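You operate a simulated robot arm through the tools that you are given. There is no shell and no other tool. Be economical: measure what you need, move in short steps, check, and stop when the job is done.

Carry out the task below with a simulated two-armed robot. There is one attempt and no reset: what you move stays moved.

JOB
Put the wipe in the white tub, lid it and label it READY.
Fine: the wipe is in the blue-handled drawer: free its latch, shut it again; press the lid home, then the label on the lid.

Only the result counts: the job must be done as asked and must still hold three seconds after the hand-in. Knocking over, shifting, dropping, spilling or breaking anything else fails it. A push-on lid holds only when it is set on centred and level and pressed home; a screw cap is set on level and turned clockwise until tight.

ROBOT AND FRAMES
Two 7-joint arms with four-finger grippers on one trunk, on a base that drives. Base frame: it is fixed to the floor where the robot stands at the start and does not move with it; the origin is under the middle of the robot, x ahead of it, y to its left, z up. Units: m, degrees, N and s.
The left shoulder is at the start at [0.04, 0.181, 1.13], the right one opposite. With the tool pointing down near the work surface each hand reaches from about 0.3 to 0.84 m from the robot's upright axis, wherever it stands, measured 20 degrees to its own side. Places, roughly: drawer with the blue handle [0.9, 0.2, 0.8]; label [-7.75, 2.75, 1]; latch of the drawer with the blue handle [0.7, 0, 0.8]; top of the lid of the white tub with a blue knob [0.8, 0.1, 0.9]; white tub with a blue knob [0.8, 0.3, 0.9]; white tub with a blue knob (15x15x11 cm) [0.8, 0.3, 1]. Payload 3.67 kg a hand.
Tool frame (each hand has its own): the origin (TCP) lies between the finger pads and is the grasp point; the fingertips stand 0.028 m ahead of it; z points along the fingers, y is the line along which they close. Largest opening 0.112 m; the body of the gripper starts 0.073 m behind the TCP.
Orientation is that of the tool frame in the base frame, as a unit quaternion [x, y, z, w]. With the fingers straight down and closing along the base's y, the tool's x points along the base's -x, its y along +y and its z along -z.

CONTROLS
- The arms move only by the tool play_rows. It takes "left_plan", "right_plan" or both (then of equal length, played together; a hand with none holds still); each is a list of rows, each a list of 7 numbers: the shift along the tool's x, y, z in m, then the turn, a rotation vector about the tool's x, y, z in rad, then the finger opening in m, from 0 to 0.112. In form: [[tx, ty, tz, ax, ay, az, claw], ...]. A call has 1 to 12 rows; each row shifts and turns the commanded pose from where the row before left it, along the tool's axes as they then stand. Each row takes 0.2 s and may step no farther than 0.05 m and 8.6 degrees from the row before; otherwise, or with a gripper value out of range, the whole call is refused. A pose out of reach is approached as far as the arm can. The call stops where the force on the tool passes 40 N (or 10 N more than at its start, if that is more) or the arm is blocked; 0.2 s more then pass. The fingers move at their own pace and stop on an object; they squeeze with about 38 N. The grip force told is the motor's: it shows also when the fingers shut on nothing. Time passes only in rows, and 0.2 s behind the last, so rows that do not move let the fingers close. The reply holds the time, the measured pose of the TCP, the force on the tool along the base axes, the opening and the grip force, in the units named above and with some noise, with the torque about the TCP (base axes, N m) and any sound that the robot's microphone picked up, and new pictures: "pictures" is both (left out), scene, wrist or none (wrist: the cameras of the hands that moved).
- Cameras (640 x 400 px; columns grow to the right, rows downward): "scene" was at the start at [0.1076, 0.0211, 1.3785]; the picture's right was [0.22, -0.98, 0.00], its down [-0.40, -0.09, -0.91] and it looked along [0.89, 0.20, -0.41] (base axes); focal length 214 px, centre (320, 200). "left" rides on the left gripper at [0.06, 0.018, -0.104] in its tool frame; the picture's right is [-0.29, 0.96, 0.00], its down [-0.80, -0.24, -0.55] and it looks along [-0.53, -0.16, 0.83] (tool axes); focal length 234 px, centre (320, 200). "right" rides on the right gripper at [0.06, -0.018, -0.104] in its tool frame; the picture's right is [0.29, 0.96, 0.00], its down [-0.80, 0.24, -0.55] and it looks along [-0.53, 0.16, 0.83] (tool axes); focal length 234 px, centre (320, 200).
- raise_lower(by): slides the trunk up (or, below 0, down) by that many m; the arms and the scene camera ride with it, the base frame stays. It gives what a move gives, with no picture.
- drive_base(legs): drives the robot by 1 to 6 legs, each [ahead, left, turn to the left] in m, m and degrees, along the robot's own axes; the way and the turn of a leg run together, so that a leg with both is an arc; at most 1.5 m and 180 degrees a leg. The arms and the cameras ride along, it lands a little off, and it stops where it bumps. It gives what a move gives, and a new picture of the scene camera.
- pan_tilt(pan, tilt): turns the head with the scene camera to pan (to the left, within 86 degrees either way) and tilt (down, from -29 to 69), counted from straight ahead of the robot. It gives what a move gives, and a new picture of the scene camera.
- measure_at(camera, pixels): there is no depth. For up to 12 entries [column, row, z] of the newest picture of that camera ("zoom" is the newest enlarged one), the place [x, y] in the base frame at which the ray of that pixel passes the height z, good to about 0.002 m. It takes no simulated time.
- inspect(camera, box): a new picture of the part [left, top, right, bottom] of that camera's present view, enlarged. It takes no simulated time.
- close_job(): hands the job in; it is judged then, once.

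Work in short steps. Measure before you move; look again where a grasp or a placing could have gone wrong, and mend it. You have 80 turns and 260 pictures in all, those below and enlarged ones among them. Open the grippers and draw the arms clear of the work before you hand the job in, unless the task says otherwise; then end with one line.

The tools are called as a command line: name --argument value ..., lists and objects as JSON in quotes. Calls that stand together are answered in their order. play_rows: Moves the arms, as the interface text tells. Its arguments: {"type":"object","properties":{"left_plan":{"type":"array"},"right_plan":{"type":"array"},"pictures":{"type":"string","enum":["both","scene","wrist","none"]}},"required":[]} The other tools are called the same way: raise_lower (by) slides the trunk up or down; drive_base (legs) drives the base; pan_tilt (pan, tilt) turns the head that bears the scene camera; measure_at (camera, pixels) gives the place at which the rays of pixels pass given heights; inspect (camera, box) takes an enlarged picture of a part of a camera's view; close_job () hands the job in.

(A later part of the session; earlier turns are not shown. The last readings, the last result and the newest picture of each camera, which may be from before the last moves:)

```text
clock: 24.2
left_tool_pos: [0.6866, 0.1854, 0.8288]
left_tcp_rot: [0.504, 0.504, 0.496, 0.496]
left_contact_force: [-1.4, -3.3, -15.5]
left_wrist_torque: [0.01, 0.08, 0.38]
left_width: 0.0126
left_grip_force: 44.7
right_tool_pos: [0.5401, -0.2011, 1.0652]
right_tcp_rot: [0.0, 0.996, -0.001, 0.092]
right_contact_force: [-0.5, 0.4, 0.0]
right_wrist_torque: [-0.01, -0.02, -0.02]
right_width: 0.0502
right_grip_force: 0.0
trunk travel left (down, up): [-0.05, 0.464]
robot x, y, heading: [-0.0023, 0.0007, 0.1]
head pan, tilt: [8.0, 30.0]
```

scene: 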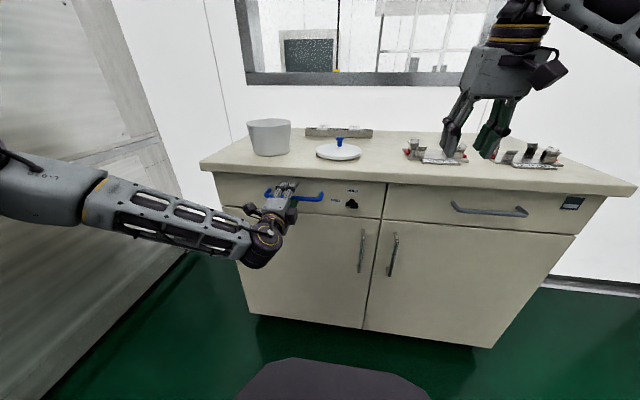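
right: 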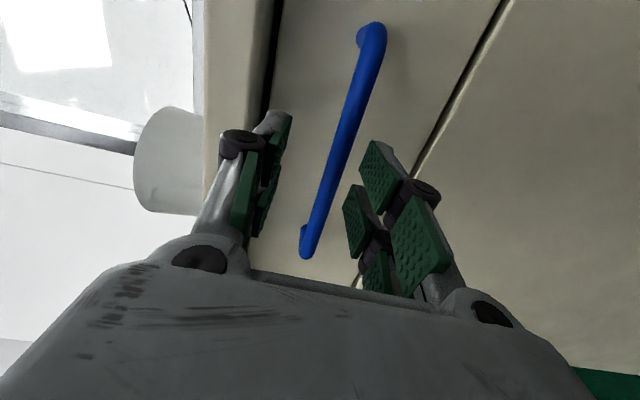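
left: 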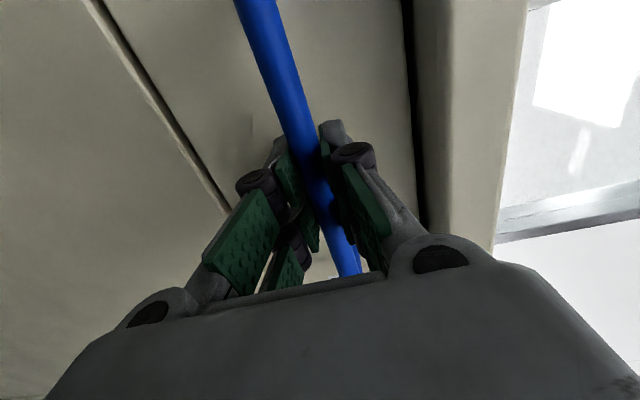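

Bar gripped (12.6 mm). I pull the drawer out about 14 cm.

play_rows --left_plan '[[0, 0, -0.015, 0, 0, 0, 0], [0, 0, -0.02, 0, 0, 0, 0], [0, 0, -0.02, 0, 0, 0, 0], [0, 0, -0.02, 0, 0, 0, 0], [0, 0, -0.02, 0, 0, 0, 0], [0, 0, -0.02, 0, 0, 0, 0], [0, 0, -0.02, 0, 0, 0, 0]]' --pictures "scene"

```text
clock: 25.8
left_tool_pos: [0.5509, 0.186, 0.8294]
left_tcp_rot: [0.501, 0.505, 0.498, 0.496]
left_contact_force: [-0.9, 10.1, -5.4]
left_wrist_torque: [0.18, 0.04, -0.02]
left_width: 0.0128
left_grip_force: 45.1
right_tool_pos: [0.5397, -0.1996, 1.0665]
right_tcp_rot: [-0.001, 0.996, 0.0, 0.094]
right_contact_force: [-0.2, 0.0, 0.3]
right_wrist_torque: [-0.04, 0.04, 0.02]
right_width: 0.0502
right_grip_force: 0.1
trunk travel left (down, up): [-0.05, 0.464]
robot x, y, heading: [0.0004, -0.0016, 0.3]
head pan, tilt: [8.0, 30.0]
```

scene: 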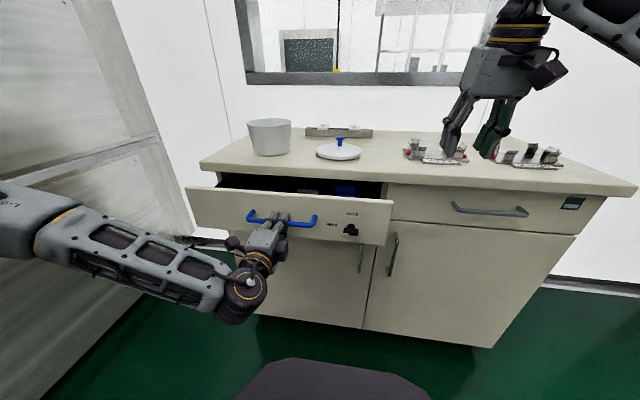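

The drawer slides; items show inside at (310,190) and (345,190). I pull about 9 cm more.

play_rows --left_plan '[[0, 0, -0.02, 0, 0, 0, 0], [0, 0, -0.02, 0, 0, 0, 0], [0, 0, -0.02, 0, 0, 0, 0], [0, 0, -0.02, 0, 0, 0, 0], [0, 0, -0.01, 0, 0, 0, 0]]' --pictures "scene"

inspect --camera "scene" --box '[180, 160, 400, 280]'

```text
clock: 26.4
left_tool_pos: [0.5328, 0.1864, 0.8302]
left_tcp_rot: [0.493, 0.503, 0.506, 0.497]
left_contact_force: [-0.4, 7.1, 6.4]
left_wrist_torque: [0.15, 0.0, 0.72]
left_width: 0.0132
left_grip_force: 44.7
left hand out of reach, approached as far as the arm can: row 2
right_tool_pos: [0.5397, -0.1994, 1.0664]
right_tcp_rot: [-0.001, 0.996, 0.0, 0.093]
right_contact_force: [0.1, 0.0, 0.4]
right_wrist_torque: [-0.01, 0.0, 0.0]
right_width: 0.0499
right_grip_force: 0.1
trunk travel left (down, up): [-0.05, 0.464]
robot x, y, heading: [-0.0011, 0.0011, 0.0]
head pan, tilt: [8.0, 30.0]
stopped in row 2 (left hand): the force on the tool passed its limit at 46 N (the readings are from after the stop); the commanded pose is now the measured one
```

scene: 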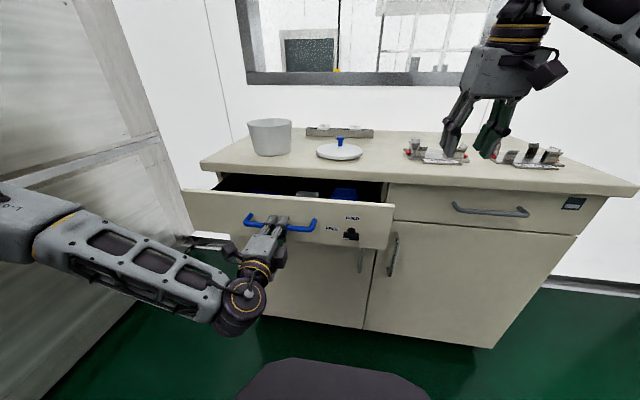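

```text
2.91 times, centred on (290, 220) of scene
```

zoom: 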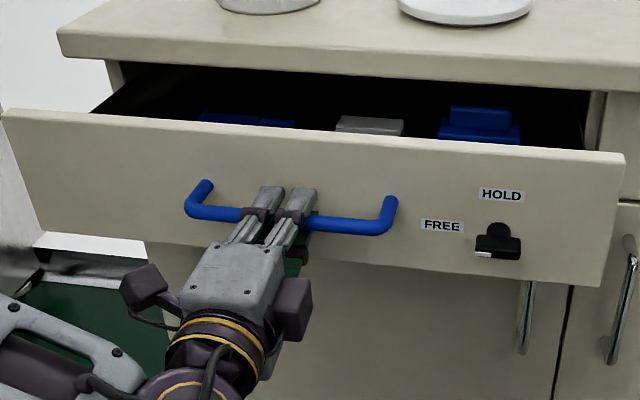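

The left arm is at its limit, not the drawer. I drive the base back 9 cm with the grip held to pull it farther.

drive_base --legs '[[-0.09, 0, 0]]'

```text
clock: 27.5
left_tool_pos: [0.4403, 0.186, 0.8291]
left_tcp_rot: [0.493, 0.504, 0.506, 0.497]
left_contact_force: [1.1, 22.2, 11.0]
left_wrist_torque: [0.46, -0.15, 0.88]
left_width: 0.0127
left_grip_force: 44.6
right_tool_pos: [0.4486, -0.1986, 1.0675]
right_tcp_rot: [-0.002, 0.995, -0.001, 0.095]
right_contact_force: [-1.3, 0.1, 0.5]
right_wrist_torque: [-0.03, -0.01, 0.01]
right_width: 0.05
right_grip_force: 0.1
trunk travel left (down, up): [-0.05, 0.464]
robot x, y, heading: [-0.091, -0.002, 0.4]
head pan, tilt: [8.0, 30.0]
```

scene: 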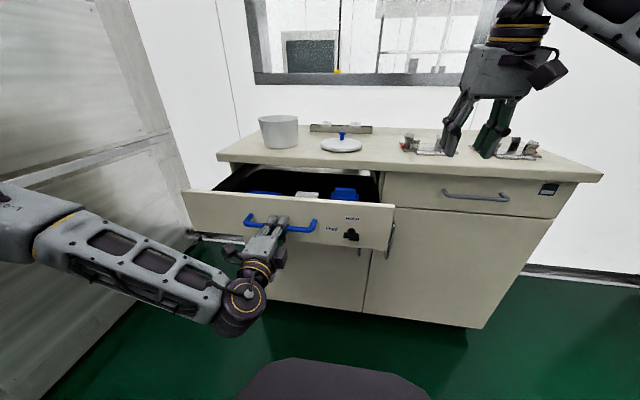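

The drawer is about 25 cm open. I open the left fingers, then drive back to clear the bar.

play_rows --left_plan '[[0, 0, 0, 0, 0, 0, 0.05], [0, 0, 0, 0, 0, 0, 0.05], [0, 0, 0, 0, 0, 0, 0.05]]' --pictures "none"

drive_base --legs '[[-0.1, 0, 0]]'

raise_lower --by 0.4

pan_tilt --pan 12 --tilt 40

inspect --camera "scene" --box '[220, 130, 420, 260]'

```text
clock: 28.3
left_tool_pos: [0.4425, 0.1849, 0.8278]
left_tcp_rot: [0.494, 0.503, 0.506, 0.496]
left_contact_force: [-0.2, 0.0, -0.3]
left_wrist_torque: [-0.02, -0.01, -0.02]
left_width: 0.0504
left_grip_force: 0.1
right_tool_pos: [0.4509, -0.1985, 1.067]
right_tcp_rot: [-0.002, 0.996, 0.001, 0.093]
right_contact_force: [1.0, 0.8, 0.1]
right_wrist_torque: [-0.02, -0.01, -0.02]
right_width: 0.0496
right_grip_force: 0.0
trunk travel left (down, up): [-0.05, 0.464]
robot x, y, heading: [-0.088, -0.0007, 0.2]
head pan, tilt: [8.0, 30.0]
```

```text
clock: 29.5
left_tool_pos: [0.3407, 0.1873, 0.8291]
left_tcp_rot: [0.492, 0.504, 0.508, 0.496]
left_contact_force: [-0.7, 0.1, 0.5]
left_wrist_torque: [0.0, 0.01, 0.0]
left_width: 0.05
left_grip_force: 0.1
right_tool_pos: [0.3499, -0.1954, 1.0685]
right_tcp_rot: [-0.004, 0.995, 0.0, 0.095]
right_contact_force: [-1.0, -0.7, 0.8]
right_wrist_torque: [-0.03, -0.07, -0.01]
right_width: 0.0501
right_grip_force: 0.0
trunk travel left (down, up): [-0.05, 0.464]
robot x, y, heading: [-0.1889, -0.0022, 0.7]
head pan, tilt: [8.0, 30.0]
```

scene: 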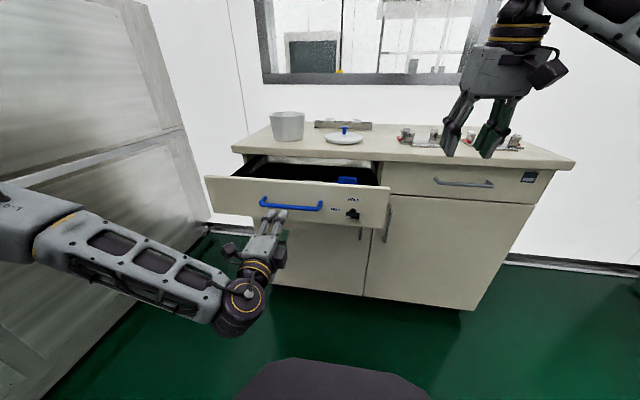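

```text
clock: 33.3
left_tool_pos: [0.3421, 0.1882, 1.2302]
left_tcp_rot: [0.493, 0.504, 0.507, 0.495]
left_contact_force: [1.1, -0.1, -0.2]
left_wrist_torque: [-0.01, 0.02, -0.05]
left_width: 0.0502
left_grip_force: 0.1
right_tool_pos: [0.3518, -0.1967, 1.4669]
right_tcp_rot: [-0.005, 0.996, 0.001, 0.094]
right_contact_force: [0.2, -1.0, -0.5]
right_wrist_torque: [0.01, 0.0, -0.01]
right_width: 0.0499
right_grip_force: 0.2
trunk travel left (down, up): [-0.45, 0.064]
robot x, y, heading: [-0.1863, -0.0044, 0.3]
head pan, tilt: [8.0, 30.0]
```

```text
clock: 34.0
left_tool_pos: [0.3425, 0.1874, 1.2292]
left_tcp_rot: [0.492, 0.505, 0.507, 0.496]
left_contact_force: [1.2, -0.1, -0.5]
left_wrist_torque: [-0.02, 0.02, -0.01]
left_width: 0.0499
left_grip_force: 0.2
right_tool_pos: [0.3516, -0.1958, 1.468]
right_tcp_rot: [-0.004, 0.996, 0.001, 0.095]
right_contact_force: [-0.1, 0.7, 0.0]
right_wrist_torque: [0.01, 0.03, 0.0]
right_width: 0.05
right_grip_force: 0.0
trunk travel left (down, up): [-0.45, 0.064]
robot x, y, heading: [-0.1898, -0.0009, 0.9]
head pan, tilt: [12.0, 40.0]
```

scene: 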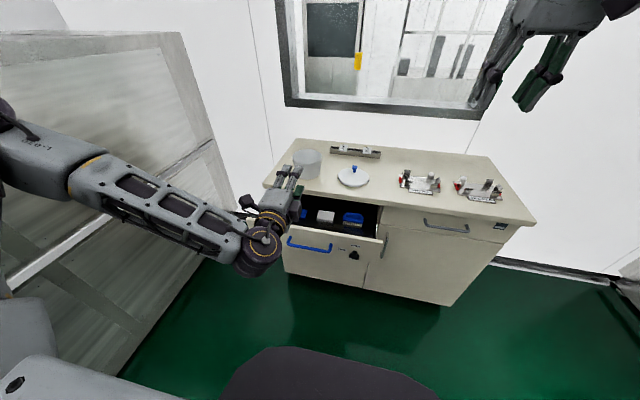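

```text
3.08 times, centred on (320, 195) of scene
```

zoom: 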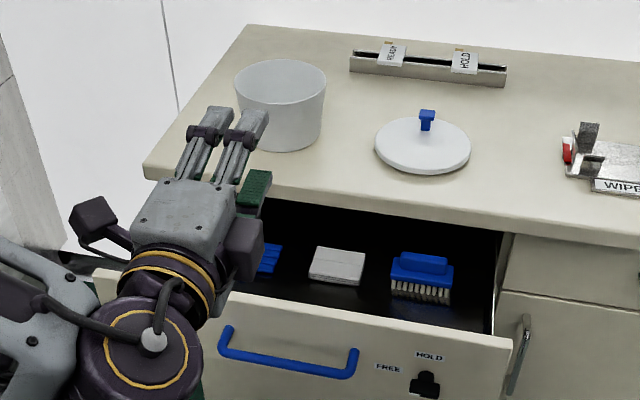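

A white folded piece, a brush and something blue are in the drawer, the last hidden by the left hand. I move the left hand left and begin turning it back.

play_rows --left_plan '[[0.045, 0, 0, 0, 0, 0, 0.05], [0.045, 0, 0, 0, 0, 0, 0.05], [0.03, 0, 0, 0, 0, -0.143, 0.05], [0, 0, 0, 0, 0, -0.143, 0.05], [0, 0, 0, 0, 0, -0.143, 0.05], [0, 0, 0, 0, 0, -0.143, 0.05], [0, 0, 0, 0, 0, -0.143, 0.05], [0, 0, 0, 0, 0, -0.143, 0.05], [0, 0, 0, 0, 0, -0.143, 0.05], [0, 0, 0, 0, 0, -0.143, 0.05], [0, 0, 0, 0, 0, -0.143, 0.05], [0, 0, 0, 0, 0, -0.143, 0.05]]' --pictures "none"

play_rows --left_plan '[[0, 0, 0, 0, 0, -0.143, 0.05], [0, 0, 0, 0, 0.143, 0, 0.05], [0, 0, 0, 0, 0.143, 0, 0.05], [0, 0, 0, 0, 0.143, 0, 0.05], [0, 0, 0, 0, 0.143, 0, 0.05], [0, 0, 0, 0, 0.143, 0, 0.05], [0, 0, 0, 0, 0.143, 0, 0.05], [0, 0, 0, 0, 0.143, 0, 0.05], [0, 0, 0, 0, 0.143, 0, 0.05], [0, 0, 0, 0, 0.143, 0, 0.05], [0, 0, 0, 0, 0.143, 0, 0.05], [0, 0, 0, 0, 0.143, 0, 0.05]]' --pictures "scene"

inspect --camera "scene" --box '[260, 180, 420, 280]'

```text
clock: 36.6
left_tool_pos: [0.345, 0.3088, 1.2276]
left_tcp_rot: [0.04, 0.704, 0.057, 0.707]
left_contact_force: [0.5, 0.5, -0.5]
left_wrist_torque: [0.0, 0.05, 0.02]
left_width: 0.0499
left_grip_force: 0.1
left hand out of reach, approached as far as the arm can: row 1
right_tool_pos: [0.3517, -0.1968, 1.4677]
right_tcp_rot: [-0.004, 0.996, 0.002, 0.094]
right_contact_force: [0.3, 0.2, -0.5]
right_wrist_torque: [0.0, 0.0, -0.03]
right_width: 0.0501
right_grip_force: 0.1
trunk travel left (down, up): [-0.45, 0.064]
robot x, y, heading: [-0.1905, -0.0024, 0.4]
head pan, tilt: [12.0, 40.0]
```

```text
clock: 39.2
left_tool_pos: [0.3539, 0.3072, 1.2252]
left_tcp_rot: [-0.012, 1.0, 0.0, 0.001]
left_contact_force: [0.0, -0.7, -0.5]
left_wrist_torque: [-0.02, 0.02, 0.01]
left_width: 0.05
left_grip_force: 0.1
left hand out of reach, approached as far as the arm can: row 2
right_tool_pos: [0.353, -0.1975, 1.467]
right_tcp_rot: [-0.005, 0.996, 0.001, 0.093]
right_contact_force: [0.0, -0.4, -0.1]
right_wrist_torque: [-0.01, 0.03, 0.05]
right_width: 0.0497
right_grip_force: 0.0
trunk travel left (down, up): [-0.45, 0.064]
robot x, y, heading: [-0.1888, 0.0006, 0.4]
head pan, tilt: [12.0, 40.0]
```

scene: 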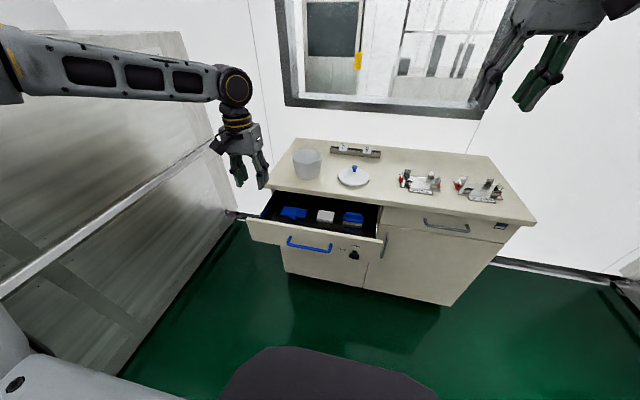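

```text
4.00 times, centred on (340, 230) of scene
```

zoom: 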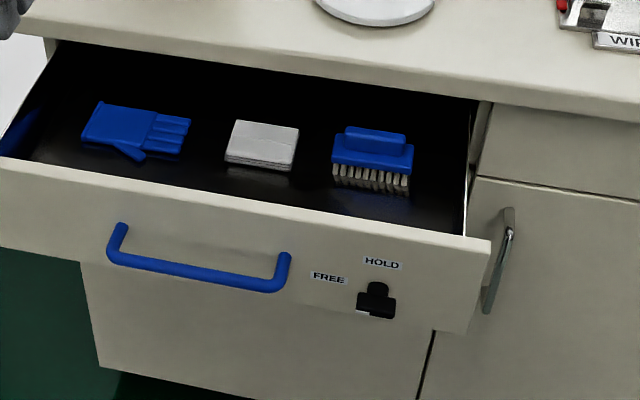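

White folded wipe sits at zoom (262,143), between a glove and a brush. I measure it at a few heights along with the drawer front.

measure_at --camera "zoom" --pixels '[[263, 138, 0.76], [263, 138, 0.8], [263, 138, 0.84], [234, 122, 0.8], [299, 128, 0.8], [291, 163, 0.8], [225, 154, 0.8], [236, 195, 0.88], [290, 255, 0.83], [480, 100, 0.88]]'

inspect --camera "left" --box '[160, 0, 640, 300]'

```text
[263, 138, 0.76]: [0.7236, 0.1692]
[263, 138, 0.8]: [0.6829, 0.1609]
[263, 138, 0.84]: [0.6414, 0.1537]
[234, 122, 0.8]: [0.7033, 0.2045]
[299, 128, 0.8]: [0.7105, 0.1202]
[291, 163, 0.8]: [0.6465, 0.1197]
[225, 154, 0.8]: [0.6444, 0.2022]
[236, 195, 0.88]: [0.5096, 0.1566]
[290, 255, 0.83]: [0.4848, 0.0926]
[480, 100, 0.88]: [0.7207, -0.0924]
```

```text
1.33 times, centred on (400, 150) of left
```

zoom: 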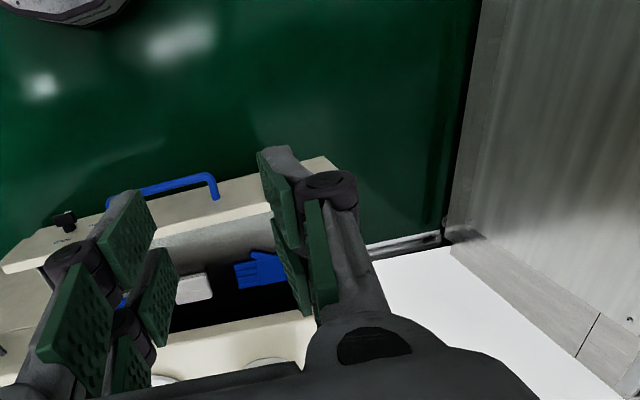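

I triangulate the wipe with the left camera's view at zoom (193,288).

measure_at --camera "zoom" --pixels '[[204, 275, 0.76], [204, 275, 0.8], [213, 296, 0.76], [213, 296, 0.8], [178, 302, 0.76], [178, 302, 0.8], [213, 296, 0.84], [165, 205, 0.86]]'

inspect --camera "left" --box '[240, 160, 400, 260]'

```text
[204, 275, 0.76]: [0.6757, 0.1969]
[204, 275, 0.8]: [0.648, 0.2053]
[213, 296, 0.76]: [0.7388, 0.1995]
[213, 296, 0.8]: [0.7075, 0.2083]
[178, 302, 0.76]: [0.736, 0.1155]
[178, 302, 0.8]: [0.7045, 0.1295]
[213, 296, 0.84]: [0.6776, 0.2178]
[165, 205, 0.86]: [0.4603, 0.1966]
```

```text
4.00 times, centred on (320, 210) of left
```

zoom: 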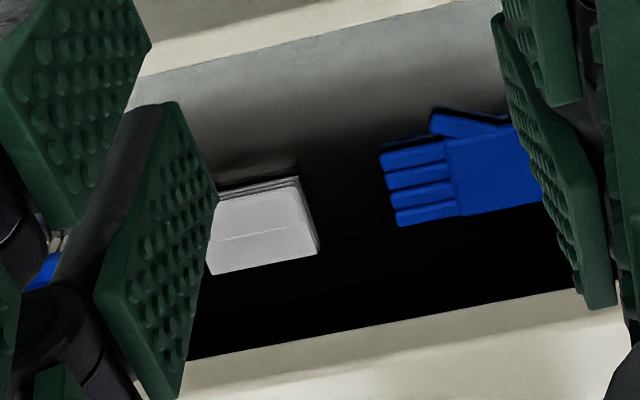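

Wipe top is at z≈0.79, spanning x 0.655–0.712, y 0.125–0.206. It is beyond reach from here, so I drive 12 cm ahead.

drive_base --legs '[[0.12, 0, 0]]'

raise_lower --by -0.1

pan_tilt --pan 12 --tilt 45

inspect --camera "scene" --box '[240, 140, 440, 265]'

```text
clock: 40.5
left_tool_pos: [0.4708, 0.309, 1.2281]
left_tcp_rot: [-0.011, 1.0, -0.001, 0.003]
left_contact_force: [-0.2, -0.1, -0.4]
left_wrist_torque: [0.0, 0.02, 0.0]
left_width: 0.0499
left_grip_force: 0.1
right_tool_pos: [0.4698, -0.1958, 1.4704]
right_tcp_rot: [-0.005, 0.995, 0.001, 0.095]
right_contact_force: [0.1, -0.1, 0.5]
right_wrist_torque: [-0.02, 0.0, 0.01]
right_width: 0.0498
right_grip_force: 0.0
trunk travel left (down, up): [-0.45, 0.064]
robot x, y, heading: [-0.0729, -0.0019, 0.4]
head pan, tilt: [12.0, 40.0]
```

scene: 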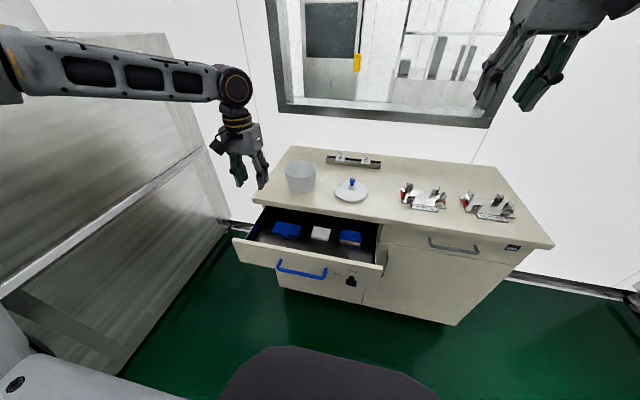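

```text
clock: 41.8
left_tool_pos: [0.4741, 0.3091, 1.1246]
left_tcp_rot: [-0.012, 1.0, -0.001, 0.002]
left_contact_force: [-0.7, 0.0, -0.1]
left_wrist_torque: [0.0, -0.03, -0.02]
left_width: 0.0499
left_grip_force: 0.1
right_tool_pos: [0.4724, -0.1954, 1.3668]
right_tcp_rot: [-0.004, 0.996, 0.001, 0.094]
right_contact_force: [-0.3, -0.7, 0.1]
right_wrist_torque: [0.03, 0.01, 0.04]
right_width: 0.0499
right_grip_force: 0.1
trunk travel left (down, up): [-0.35, 0.164]
robot x, y, heading: [-0.0698, 0.0017, 0.4]
head pan, tilt: [12.0, 40.0]
```

```text
clock: 42.5
left_tool_pos: [0.4731, 0.3085, 1.1245]
left_tcp_rot: [-0.012, 1.0, -0.001, 0.003]
left_contact_force: [-0.9, -0.2, 0.1]
left_wrist_torque: [0.0, 0.0, -0.04]
left_width: 0.0499
left_grip_force: 0.0
right_tool_pos: [0.4697, -0.1956, 1.3677]
right_tcp_rot: [-0.005, 0.996, 0.001, 0.093]
right_contact_force: [-0.3, 1.3, 0.0]
right_wrist_torque: [0.02, -0.03, -0.02]
right_width: 0.05
right_grip_force: 0.1
trunk travel left (down, up): [-0.35, 0.164]
robot x, y, heading: [-0.0703, 0.001, 0.8]
head pan, tilt: [12.0, 45.0]
```

scene: 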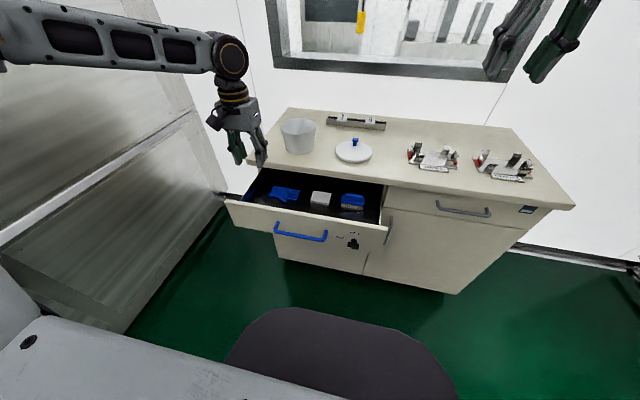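

```text
3.20 times, centred on (340, 202) of scene
```

zoom: 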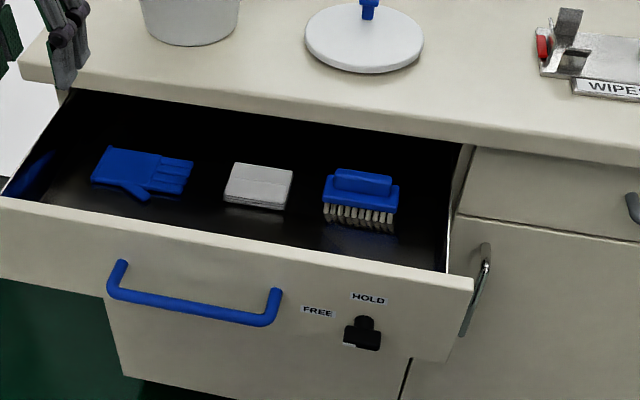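

I re-measure the wipe's top corners from this nearer view.

measure_at --camera "zoom" --pixels '[[237, 162, 0.79], [293, 170, 0.79], [284, 206, 0.79], [226, 196, 0.79], [190, 170, 0.79], [325, 195, 0.79], [240, 228, 0.88], [240, 98, 0.915]]'

```text
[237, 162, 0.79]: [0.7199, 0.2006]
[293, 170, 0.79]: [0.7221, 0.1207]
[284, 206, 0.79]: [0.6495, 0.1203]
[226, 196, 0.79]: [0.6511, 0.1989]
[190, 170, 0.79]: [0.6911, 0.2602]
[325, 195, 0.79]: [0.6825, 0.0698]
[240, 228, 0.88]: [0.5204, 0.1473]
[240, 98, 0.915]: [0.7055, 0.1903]
```

Wipe centre is [0.685,0.160], 8×7 cm. I bring the left hand above it, tilt it 20° forward and lower to z≈0.95.

play_rows --left_plan '[[-0.039, -0.0297, 0, 0, 0, 0, 0.108], [-0.039, -0.0297, 0, 0, 0, 0, 0.108], [-0.039, -0.0297, 0, 0, 0, 0, 0.108], [-0.039, -0.0297, 0, 0, 0, 0, 0.108], [-0.039, -0.0297, 0, 0, 0, 0, 0.108], [0, 0, 0, 0, -0.1163, 0, 0.108], [0, 0, 0, 0, -0.1163, 0, 0.108], [0, 0, 0, 0, -0.1163, 0, 0.108], [0.0145, 0, 0.04, 0, 0, 0, 0.108], [0.0145, 0, 0.04, 0, 0, 0, 0.108], [0.0145, 0, 0.04, 0, 0, 0, 0.108], [0.0145, 0, 0.04, 0, 0, 0, 0.108]]' --pictures "scene"

inspect --camera "left" --box '[160, 0, 480, 200]'

```text
clock: 45.1
left_tool_pos: [0.5958, 0.2115, 0.9504]
left_tcp_rot: [-0.012, 0.985, 0.0, 0.175]
left_contact_force: [0.5, 0.0, 1.4]
left_wrist_torque: [0.01, 0.06, 0.02]
left_width: 0.1078
left_grip_force: 0.2
left hand out of reach, approached as far as the arm can: row 4, 5
right_tool_pos: [0.4728, -0.1954, 1.3667]
right_tcp_rot: [-0.005, 0.996, 0.001, 0.094]
right_contact_force: [0.4, -0.5, -0.7]
right_wrist_torque: [-0.01, -0.01, 0.02]
right_width: 0.05
right_grip_force: 0.1
trunk travel left (down, up): [-0.35, 0.164]
robot x, y, heading: [-0.067, 0.0015, 0.6]
head pan, tilt: [12.0, 45.0]
```

scene: 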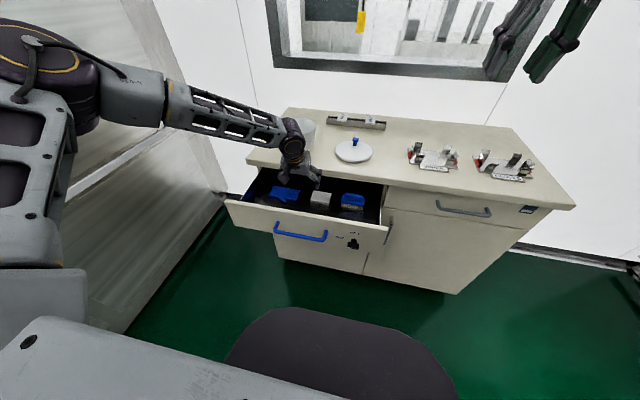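

```text
2.00 times, centred on (320, 100) of left
```

zoom: 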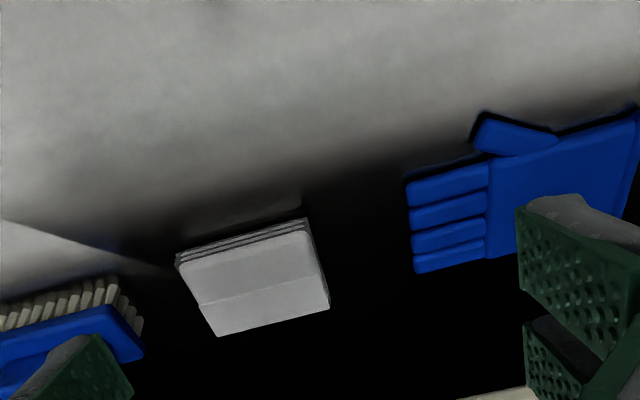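

The hand fell short at height; it is now lower, so I shift the remaining 7 cm ahead and 5 cm right.

play_rows --left_plan '[[-0.0226, -0.017, 0.0082, 0, 0, 0, 0.108], [-0.0226, -0.017, 0.0082, 0, 0, 0, 0.108], [-0.0226, -0.0175, 0.0082, 0, 0, 0, 0.108], [0, 0, 0, 0, 0, 0, 0.108]]' --pictures "none"

inspect --camera "left" --box '[160, 40, 480, 240]'

inspect --camera "scene" --box '[240, 120, 400, 220]'

```text
clock: 46.1
left_tool_pos: [0.6222, 0.2008, 0.9716]
left_tcp_rot: [-0.012, 0.984, 0.0, 0.176]
left_contact_force: [0.7, -0.6, 0.9]
left_wrist_torque: [0.0, 0.0, 0.01]
left_width: 0.108
left_grip_force: 0.2
left hand out of reach, approached as far as the arm can: row 1, 2, 3
right_tool_pos: [0.471, -0.1948, 1.367]
right_tcp_rot: [-0.004, 0.996, 0.002, 0.094]
right_contact_force: [-0.5, -0.4, -0.1]
right_wrist_torque: [0.01, 0.0, 0.03]
right_width: 0.05
right_grip_force: 0.0
trunk travel left (down, up): [-0.35, 0.164]
robot x, y, heading: [-0.0665, 0.0, 0.6]
head pan, tilt: [12.0, 45.0]
```

```text
2.00 times, centred on (320, 140) of left
```

zoom: 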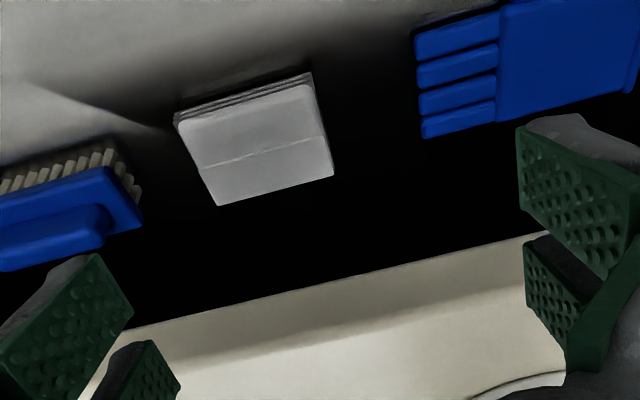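

```text
4.00 times, centred on (320, 170) of scene
```

zoom: 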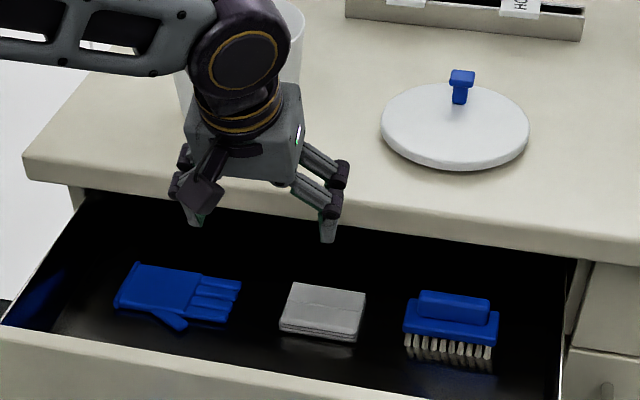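

The shoulder sits too high for this reach. I lower the trunk 10 cm, bringing the hand to z≈0.87.

raise_lower --by -0.1

play_rows --left_plan '[[-0.0226, -0.018, 0.0082, 0, 0, 0, 0.108], [-0.0226, -0.02, 0.0082, 0, 0, 0, 0.108], [0, 0, 0, 0, 0, 0, 0.108]]' --pictures "none"

inspect --camera "left" --box '[160, 40, 480, 240]'

inspect --camera "scene" --box '[240, 80, 400, 180]'

```text
clock: 47.4
left_tool_pos: [0.6215, 0.1999, 0.8719]
left_tcp_rot: [-0.013, 0.984, 0.001, 0.177]
left_contact_force: [0.2, -1.2, 0.1]
left_wrist_torque: [0.02, -0.01, 0.02]
left_width: 0.108
left_grip_force: 0.0
right_tool_pos: [0.47, -0.1964, 1.2679]
right_tcp_rot: [-0.004, 0.996, 0.001, 0.094]
right_contact_force: [0.0, -0.3, -0.3]
right_wrist_torque: [-0.03, -0.04, -0.01]
right_width: 0.0499
right_grip_force: 0.0
trunk travel left (down, up): [-0.25, 0.264]
robot x, y, heading: [-0.0713, 0.0028, 0.7]
head pan, tilt: [12.0, 45.0]
```

```text
clock: 48.2
left_tool_pos: [0.6292, 0.1965, 0.8934]
left_tcp_rot: [-0.012, 0.984, -0.001, 0.176]
left_contact_force: [-0.8, 0.5, 0.0]
left_wrist_torque: [0.02, -0.03, 0.03]
left_width: 0.1081
left_grip_force: 0.0
left hand out of reach, approached as far as the arm can: row 1, 2
right_tool_pos: [0.4705, -0.1952, 1.2678]
right_tcp_rot: [-0.004, 0.996, 0.001, 0.094]
right_contact_force: [0.0, 0.0, -0.3]
right_wrist_torque: [0.0, -0.03, -0.01]
right_width: 0.0495
right_grip_force: 0.1
trunk travel left (down, up): [-0.25, 0.264]
robot x, y, heading: [-0.0696, 0.0009, 0.2]
head pan, tilt: [12.0, 45.0]
```

```text
2.00 times, centred on (320, 140) of left
```

zoom: 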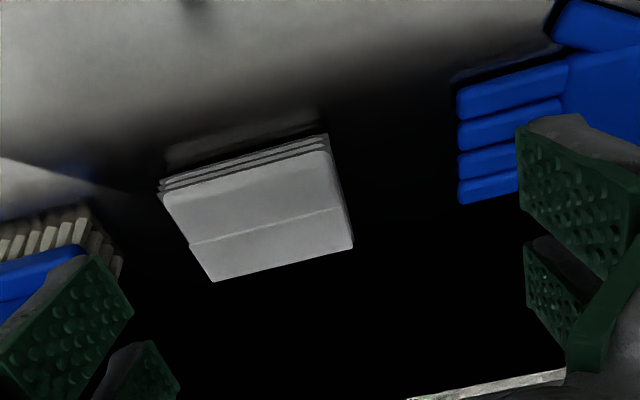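

```text
4.00 times, centred on (320, 130) of scene
```

zoom: 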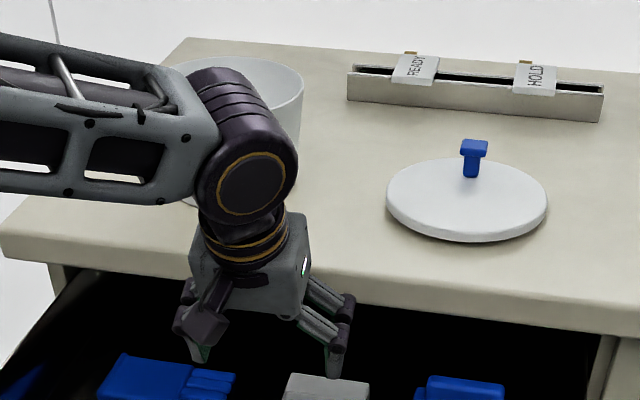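

The left arm's branch limits it here, so I move the base instead: 3.5 cm ahead and 4 cm right, which carries the hand over the wipe.

drive_base --legs '[[0.035, -0.038, 0]]'

inspect --camera "left" --box '[160, 40, 480, 240]'

inspect --camera "scene" --box '[240, 80, 400, 180]'

```text
clock: 49.1
left_tool_pos: [0.6657, 0.16, 0.894]
left_tcp_rot: [-0.012, 0.984, 0.001, 0.176]
left_contact_force: [-0.1, 0.6, -0.5]
left_wrist_torque: [0.01, 0.0, -0.02]
left_width: 0.1078
left_grip_force: 0.1
right_tool_pos: [0.5058, -0.233, 1.2673]
right_tcp_rot: [-0.004, 0.996, 0.001, 0.094]
right_contact_force: [0.3, -0.5, -1.0]
right_wrist_torque: [0.05, -0.01, 0.01]
right_width: 0.05
right_grip_force: 0.1
trunk travel left (down, up): [-0.25, 0.264]
robot x, y, heading: [-0.0358, -0.0348, 0.6]
head pan, tilt: [12.0, 45.0]
```

scene: 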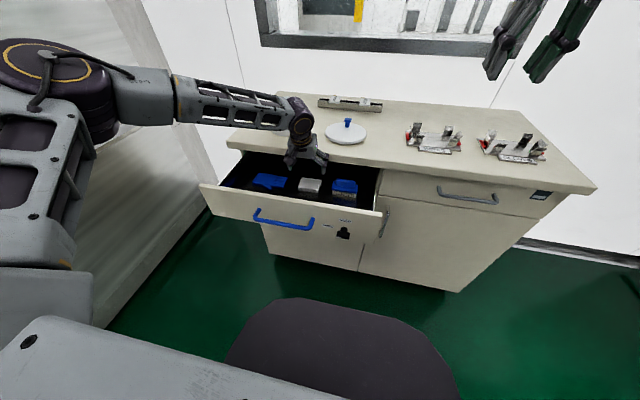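

```text
2.00 times, centred on (320, 140) of left
```

zoom: 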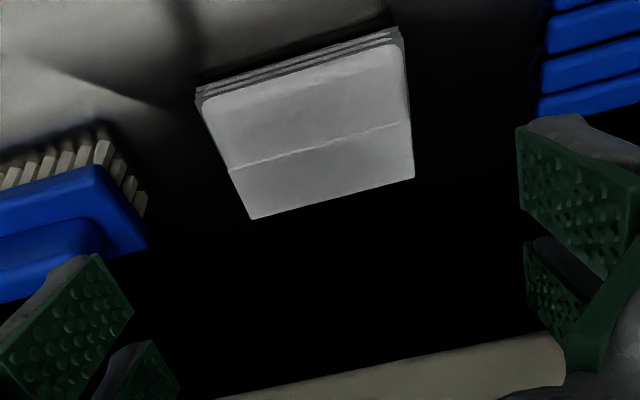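

```text
4.00 times, centred on (320, 130) of scene
```

zoom: 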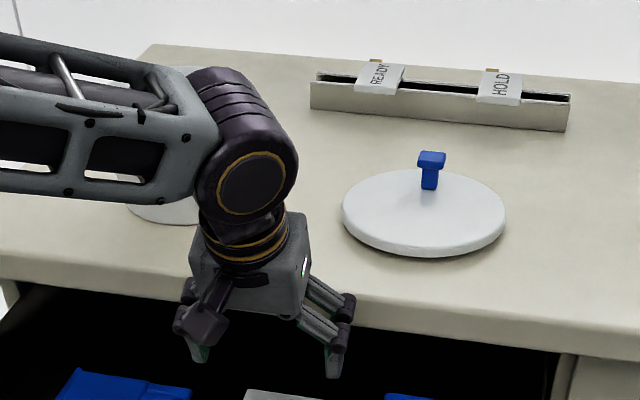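

The hand is straight above the wipe. I lower it vertically 9 cm to z≈0.803.

play_rows --left_plan '[[0.0103, 0, 0.0282, 0, 0, 0, 0.108], [0.0103, 0, 0.0282, 0, 0, 0, 0.108], [0.0062, 0, 0.0169, 0, 0, 0, 0.108], [0.0045, 0, 0.0122, 0, 0, 0, 0.108], [0, 0, 0, 0, 0, 0, 0.108]]' --pictures "none"

inspect --camera "left" --box '[160, 40, 480, 240]'

inspect --camera "scene" --box '[240, 110, 400, 210]'

```text
clock: 50.3
left_tool_pos: [0.6411, 0.1809, 0.8211]
left_tcp_rot: [-0.012, 0.984, 0.0, 0.177]
left_contact_force: [0.3, -0.7, -0.2]
left_wrist_torque: [-0.02, 0.01, 0.0]
left_width: 0.1078
left_grip_force: 0.1
left hand out of reach, approached as far as the arm can: row 1, 2, 3, 4
right_tool_pos: [0.5067, -0.2328, 1.2678]
right_tcp_rot: [-0.004, 0.996, 0.003, 0.094]
right_contact_force: [0.7, 0.3, 0.6]
right_wrist_torque: [0.04, -0.01, 0.0]
right_width: 0.0502
right_grip_force: 0.0
trunk travel left (down, up): [-0.25, 0.264]
robot x, y, heading: [-0.0342, -0.0382, 0.6]
head pan, tilt: [12.0, 45.0]
```

```text
2.00 times, centred on (320, 140) of left
```

zoom: 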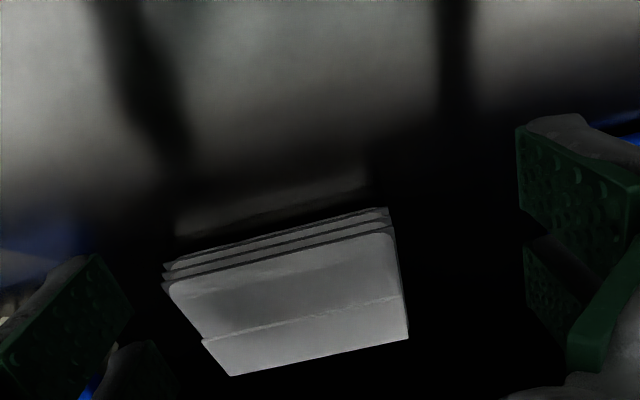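

```text
4.00 times, centred on (320, 160) of scene
```

zoom: 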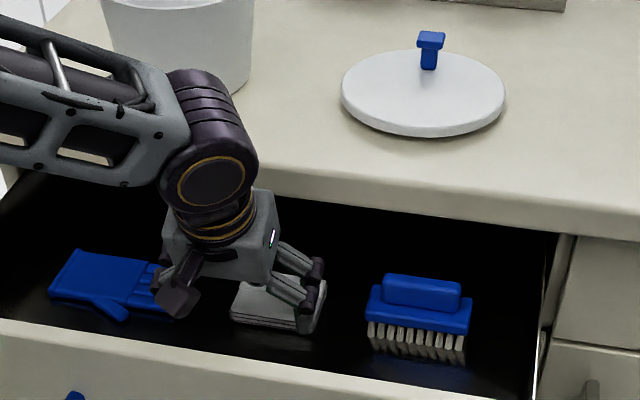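

The arm stops on its limit, but base and trunk can do the positioning. I raise 2 cm, drive 3 cm ahead and 2 cm right, then lower.

raise_lower --by 0.02

drive_base --legs '[[0.03, -0.021, 0]]'

inspect --camera "left" --box '[160, 40, 480, 240]'

inspect --camera "scene" --box '[240, 110, 400, 210]'

```text
clock: 51.0
left_tool_pos: [0.6403, 0.1815, 0.842]
left_tcp_rot: [-0.012, 0.984, 0.0, 0.178]
left_contact_force: [-0.8, 0.5, -0.3]
left_wrist_torque: [-0.01, 0.04, 0.01]
left_width: 0.1082
left_grip_force: 0.1
right_tool_pos: [0.507, -0.2332, 1.2867]
right_tcp_rot: [-0.005, 0.996, 0.001, 0.094]
right_contact_force: [0.5, -0.4, -0.2]
right_wrist_torque: [-0.01, 0.01, -0.01]
right_width: 0.0502
right_grip_force: 0.0
trunk travel left (down, up): [-0.27, 0.244]
robot x, y, heading: [-0.0355, -0.0364, 0.5]
head pan, tilt: [12.0, 45.0]
```

```text
clock: 51.9
left_tool_pos: [0.6685, 0.1631, 0.8432]
left_tcp_rot: [-0.014, 0.984, -0.001, 0.178]
left_contact_force: [-0.4, 0.7, 0.5]
left_wrist_torque: [-0.01, -0.03, -0.01]
left_width: 0.1079
left_grip_force: 0.0
right_tool_pos: [0.5329, -0.2488, 1.289]
right_tcp_rot: [-0.006, 0.995, 0.001, 0.095]
right_contact_force: [0.0, 0.5, 0.2]
right_wrist_torque: [-0.04, -0.03, -0.02]
right_width: 0.05
right_grip_force: 0.1
trunk travel left (down, up): [-0.27, 0.244]
robot x, y, heading: [-0.0066, -0.0517, 0.5]
head pan, tilt: [12.0, 45.0]
```

scene: 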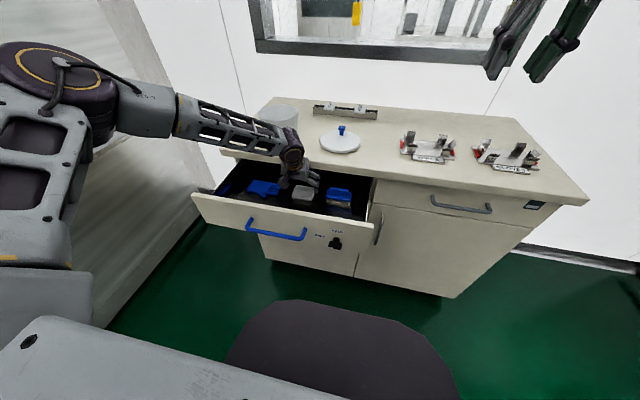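

```text
2.00 times, centred on (320, 140) of left
```

zoom: 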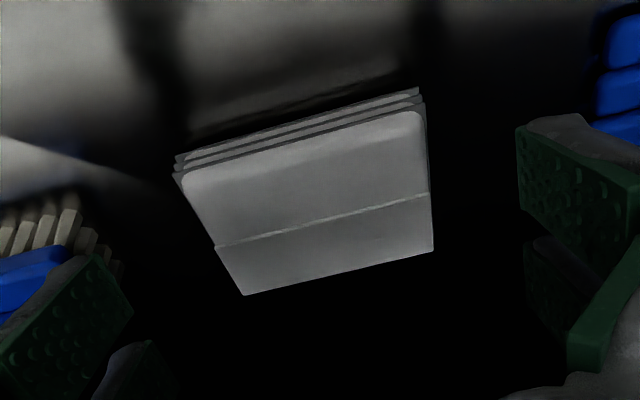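

```text
4.00 times, centred on (320, 160) of scene
```

zoom: 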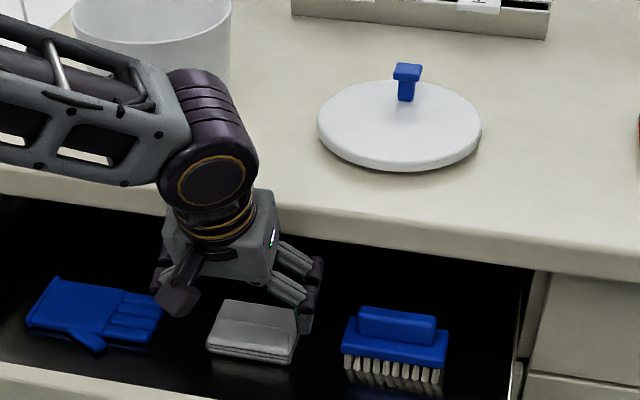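

Centred over the wipe. I lower the trunk 4 cm to put the fingertips beside it.

raise_lower --by -0.04

inspect --camera "left" --box '[160, 100, 480, 300]'

inspect --camera "scene" --box '[240, 110, 400, 210]'

```text
clock: 52.7
left_tool_pos: [0.6694, 0.1622, 0.8012]
left_tcp_rot: [-0.013, 0.984, 0.0, 0.178]
left_contact_force: [-0.3, 0.4, 0.3]
left_wrist_torque: [0.0, 0.01, -0.06]
left_width: 0.1079
left_grip_force: 0.0
right_tool_pos: [0.5362, -0.2517, 1.2495]
right_tcp_rot: [-0.005, 0.996, 0.002, 0.095]
right_contact_force: [0.1, 0.6, 0.2]
right_wrist_torque: [-0.01, -0.04, -0.04]
right_width: 0.0502
right_grip_force: 0.1
trunk travel left (down, up): [-0.23, 0.284]
robot x, y, heading: [-0.003, -0.0555, 0.2]
head pan, tilt: [12.0, 45.0]
```

```text
2.00 times, centred on (320, 200) of left
```

zoom: 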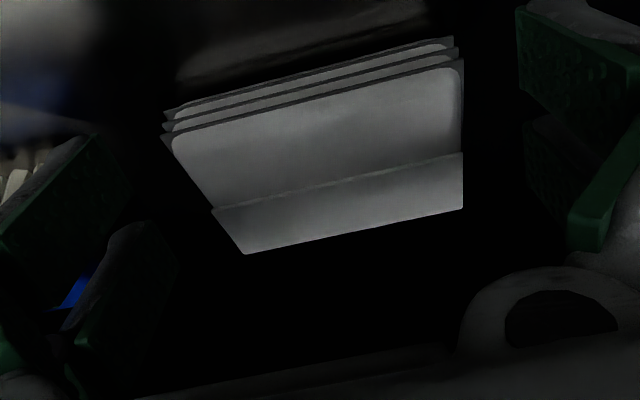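

```text
4.00 times, centred on (320, 160) of scene
```

zoom: 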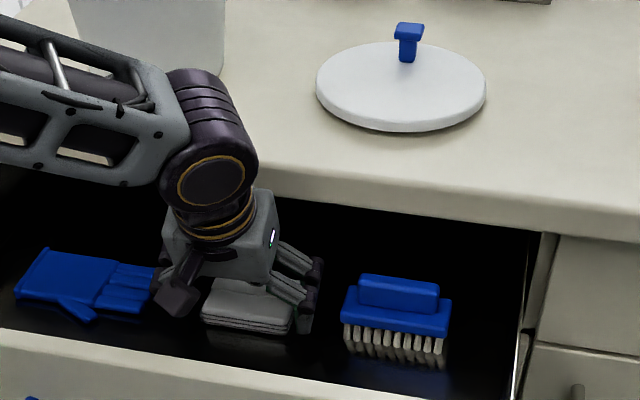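

Fingertips flank the wipe with no contact. I lower 6 mm more and close.

raise_lower --by -0.006

play_rows --left_plan '[[0, 0, 0, 0, 0, 0, 0.07], [0, 0, 0, 0, 0, 0, 0.055], [0, 0, 0, 0, 0, 0, 0.055], [0, 0, 0, 0, 0, 0, 0.055]]' --pictures "wrist"

inspect --camera "scene" --box '[240, 110, 400, 210]'

```text
clock: 53.2
left_tool_pos: [0.6688, 0.1621, 0.795]
left_tcp_rot: [-0.013, 0.984, 0.0, 0.177]
left_contact_force: [-0.1, -0.9, -0.3]
left_wrist_torque: [-0.01, -0.03, 0.02]
left_width: 0.1081
left_grip_force: 0.1
right_tool_pos: [0.5359, -0.2515, 1.2429]
right_tcp_rot: [-0.005, 0.996, 0.001, 0.094]
right_contact_force: [0.1, 0.6, 0.8]
right_wrist_torque: [-0.01, 0.0, -0.01]
right_width: 0.0498
right_grip_force: 0.1
trunk travel left (down, up): [-0.224, 0.29]
robot x, y, heading: [-0.002, -0.0546, 0.6]
head pan, tilt: [12.0, 45.0]
```

```text
clock: 54.2
left_tool_pos: [0.6709, 0.1631, 0.7964]
left_tcp_rot: [-0.012, 0.984, -0.001, 0.178]
left_contact_force: [0.0, -0.4, 1.2]
left_wrist_torque: [0.07, -0.03, -0.02]
left_width: 0.0841
left_grip_force: 37.4
right_tool_pos: [0.537, -0.2528, 1.2426]
right_tcp_rot: [-0.005, 0.996, 0.001, 0.094]
right_contact_force: [0.4, 0.2, 0.4]
right_wrist_torque: [-0.02, -0.01, 0.01]
right_width: 0.0501
right_grip_force: 0.2
trunk travel left (down, up): [-0.224, 0.29]
robot x, y, heading: [-0.0001, -0.0538, 0.5]
head pan, tilt: [12.0, 45.0]
```

left: 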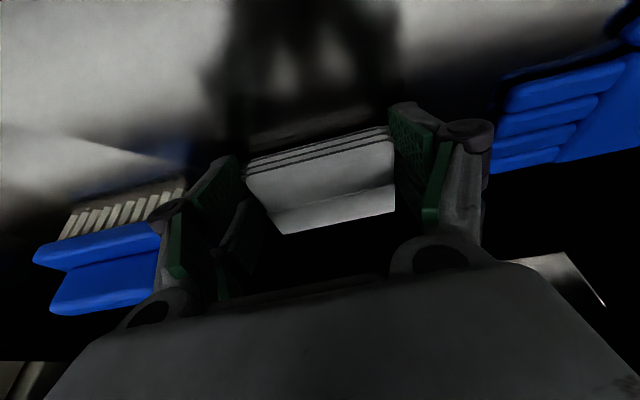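

```text
4.00 times, centred on (320, 160) of scene
```

zoom: 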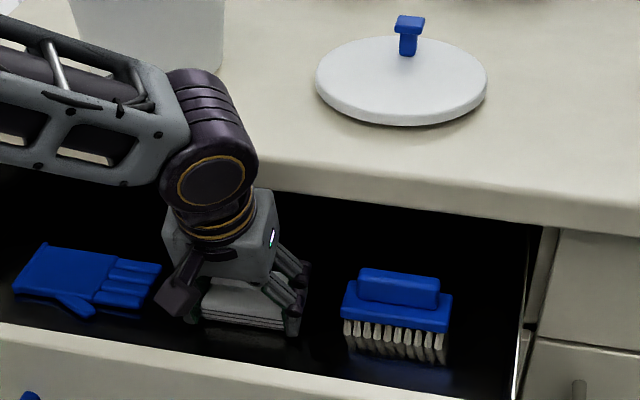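

Wipe gripped (84 mm, 37 N). Its rear lies under the counter edge (x 0.705), so I lift 3 cm, drive back 5 cm, then raise clear.

raise_lower --by 0.03

drive_base --legs '[[-0.05, 0, 0]]'

inspect --camera "scene" --box '[240, 110, 400, 210]'

```text
clock: 55.0
left_tool_pos: [0.6697, 0.1618, 0.8254]
left_tcp_rot: [-0.012, 0.984, 0.0, 0.178]
left_contact_force: [0.1, -0.8, -0.2]
left_wrist_torque: [-0.02, 0.0, 0.01]
left_width: 0.0841
left_grip_force: 39.0
right_tool_pos: [0.5372, -0.2514, 1.2722]
right_tcp_rot: [-0.005, 0.996, 0.001, 0.094]
right_contact_force: [-0.6, 1.0, 0.0]
right_wrist_torque: [-0.01, 0.01, -0.03]
right_width: 0.0501
right_grip_force: 0.0
trunk travel left (down, up): [-0.254, 0.26]
robot x, y, heading: [-0.0011, -0.0585, 0.4]
head pan, tilt: [12.0, 45.0]
```

```text
clock: 55.9
left_tool_pos: [0.6205, 0.1595, 0.8253]
left_tcp_rot: [-0.011, 0.984, 0.0, 0.176]
left_contact_force: [-0.5, 0.5, 0.3]
left_wrist_torque: [-0.02, 0.02, 0.0]
left_width: 0.084
left_grip_force: 38.0
right_tool_pos: [0.4876, -0.2531, 1.2717]
right_tcp_rot: [-0.004, 0.996, 0.001, 0.094]
right_contact_force: [-0.6, 0.0, -0.4]
right_wrist_torque: [0.01, -0.06, 0.0]
right_width: 0.05
right_grip_force: 0.0
trunk travel left (down, up): [-0.254, 0.26]
robot x, y, heading: [-0.0526, -0.0581, 0.7]
head pan, tilt: [12.0, 45.0]
```

scene: 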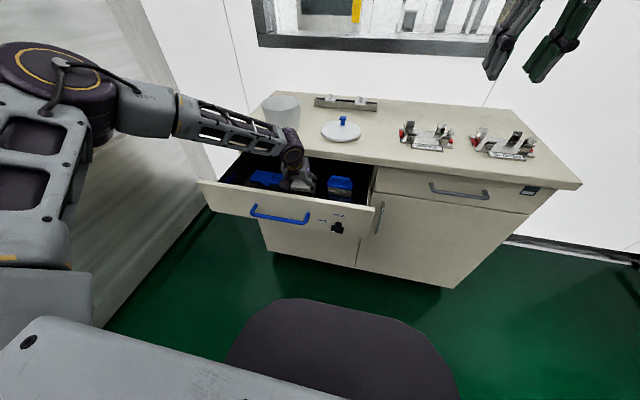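

```text
4.00 times, centred on (320, 160) of scene
```

zoom: 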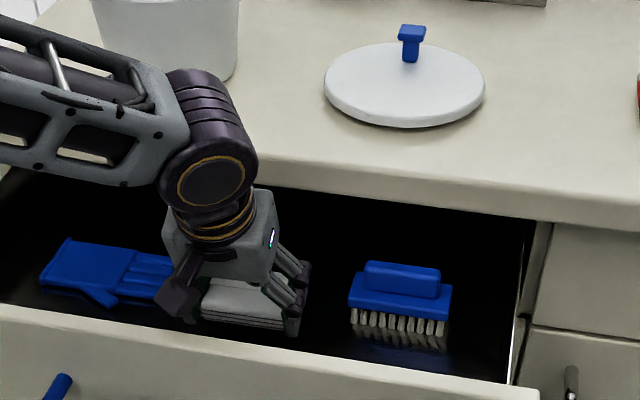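

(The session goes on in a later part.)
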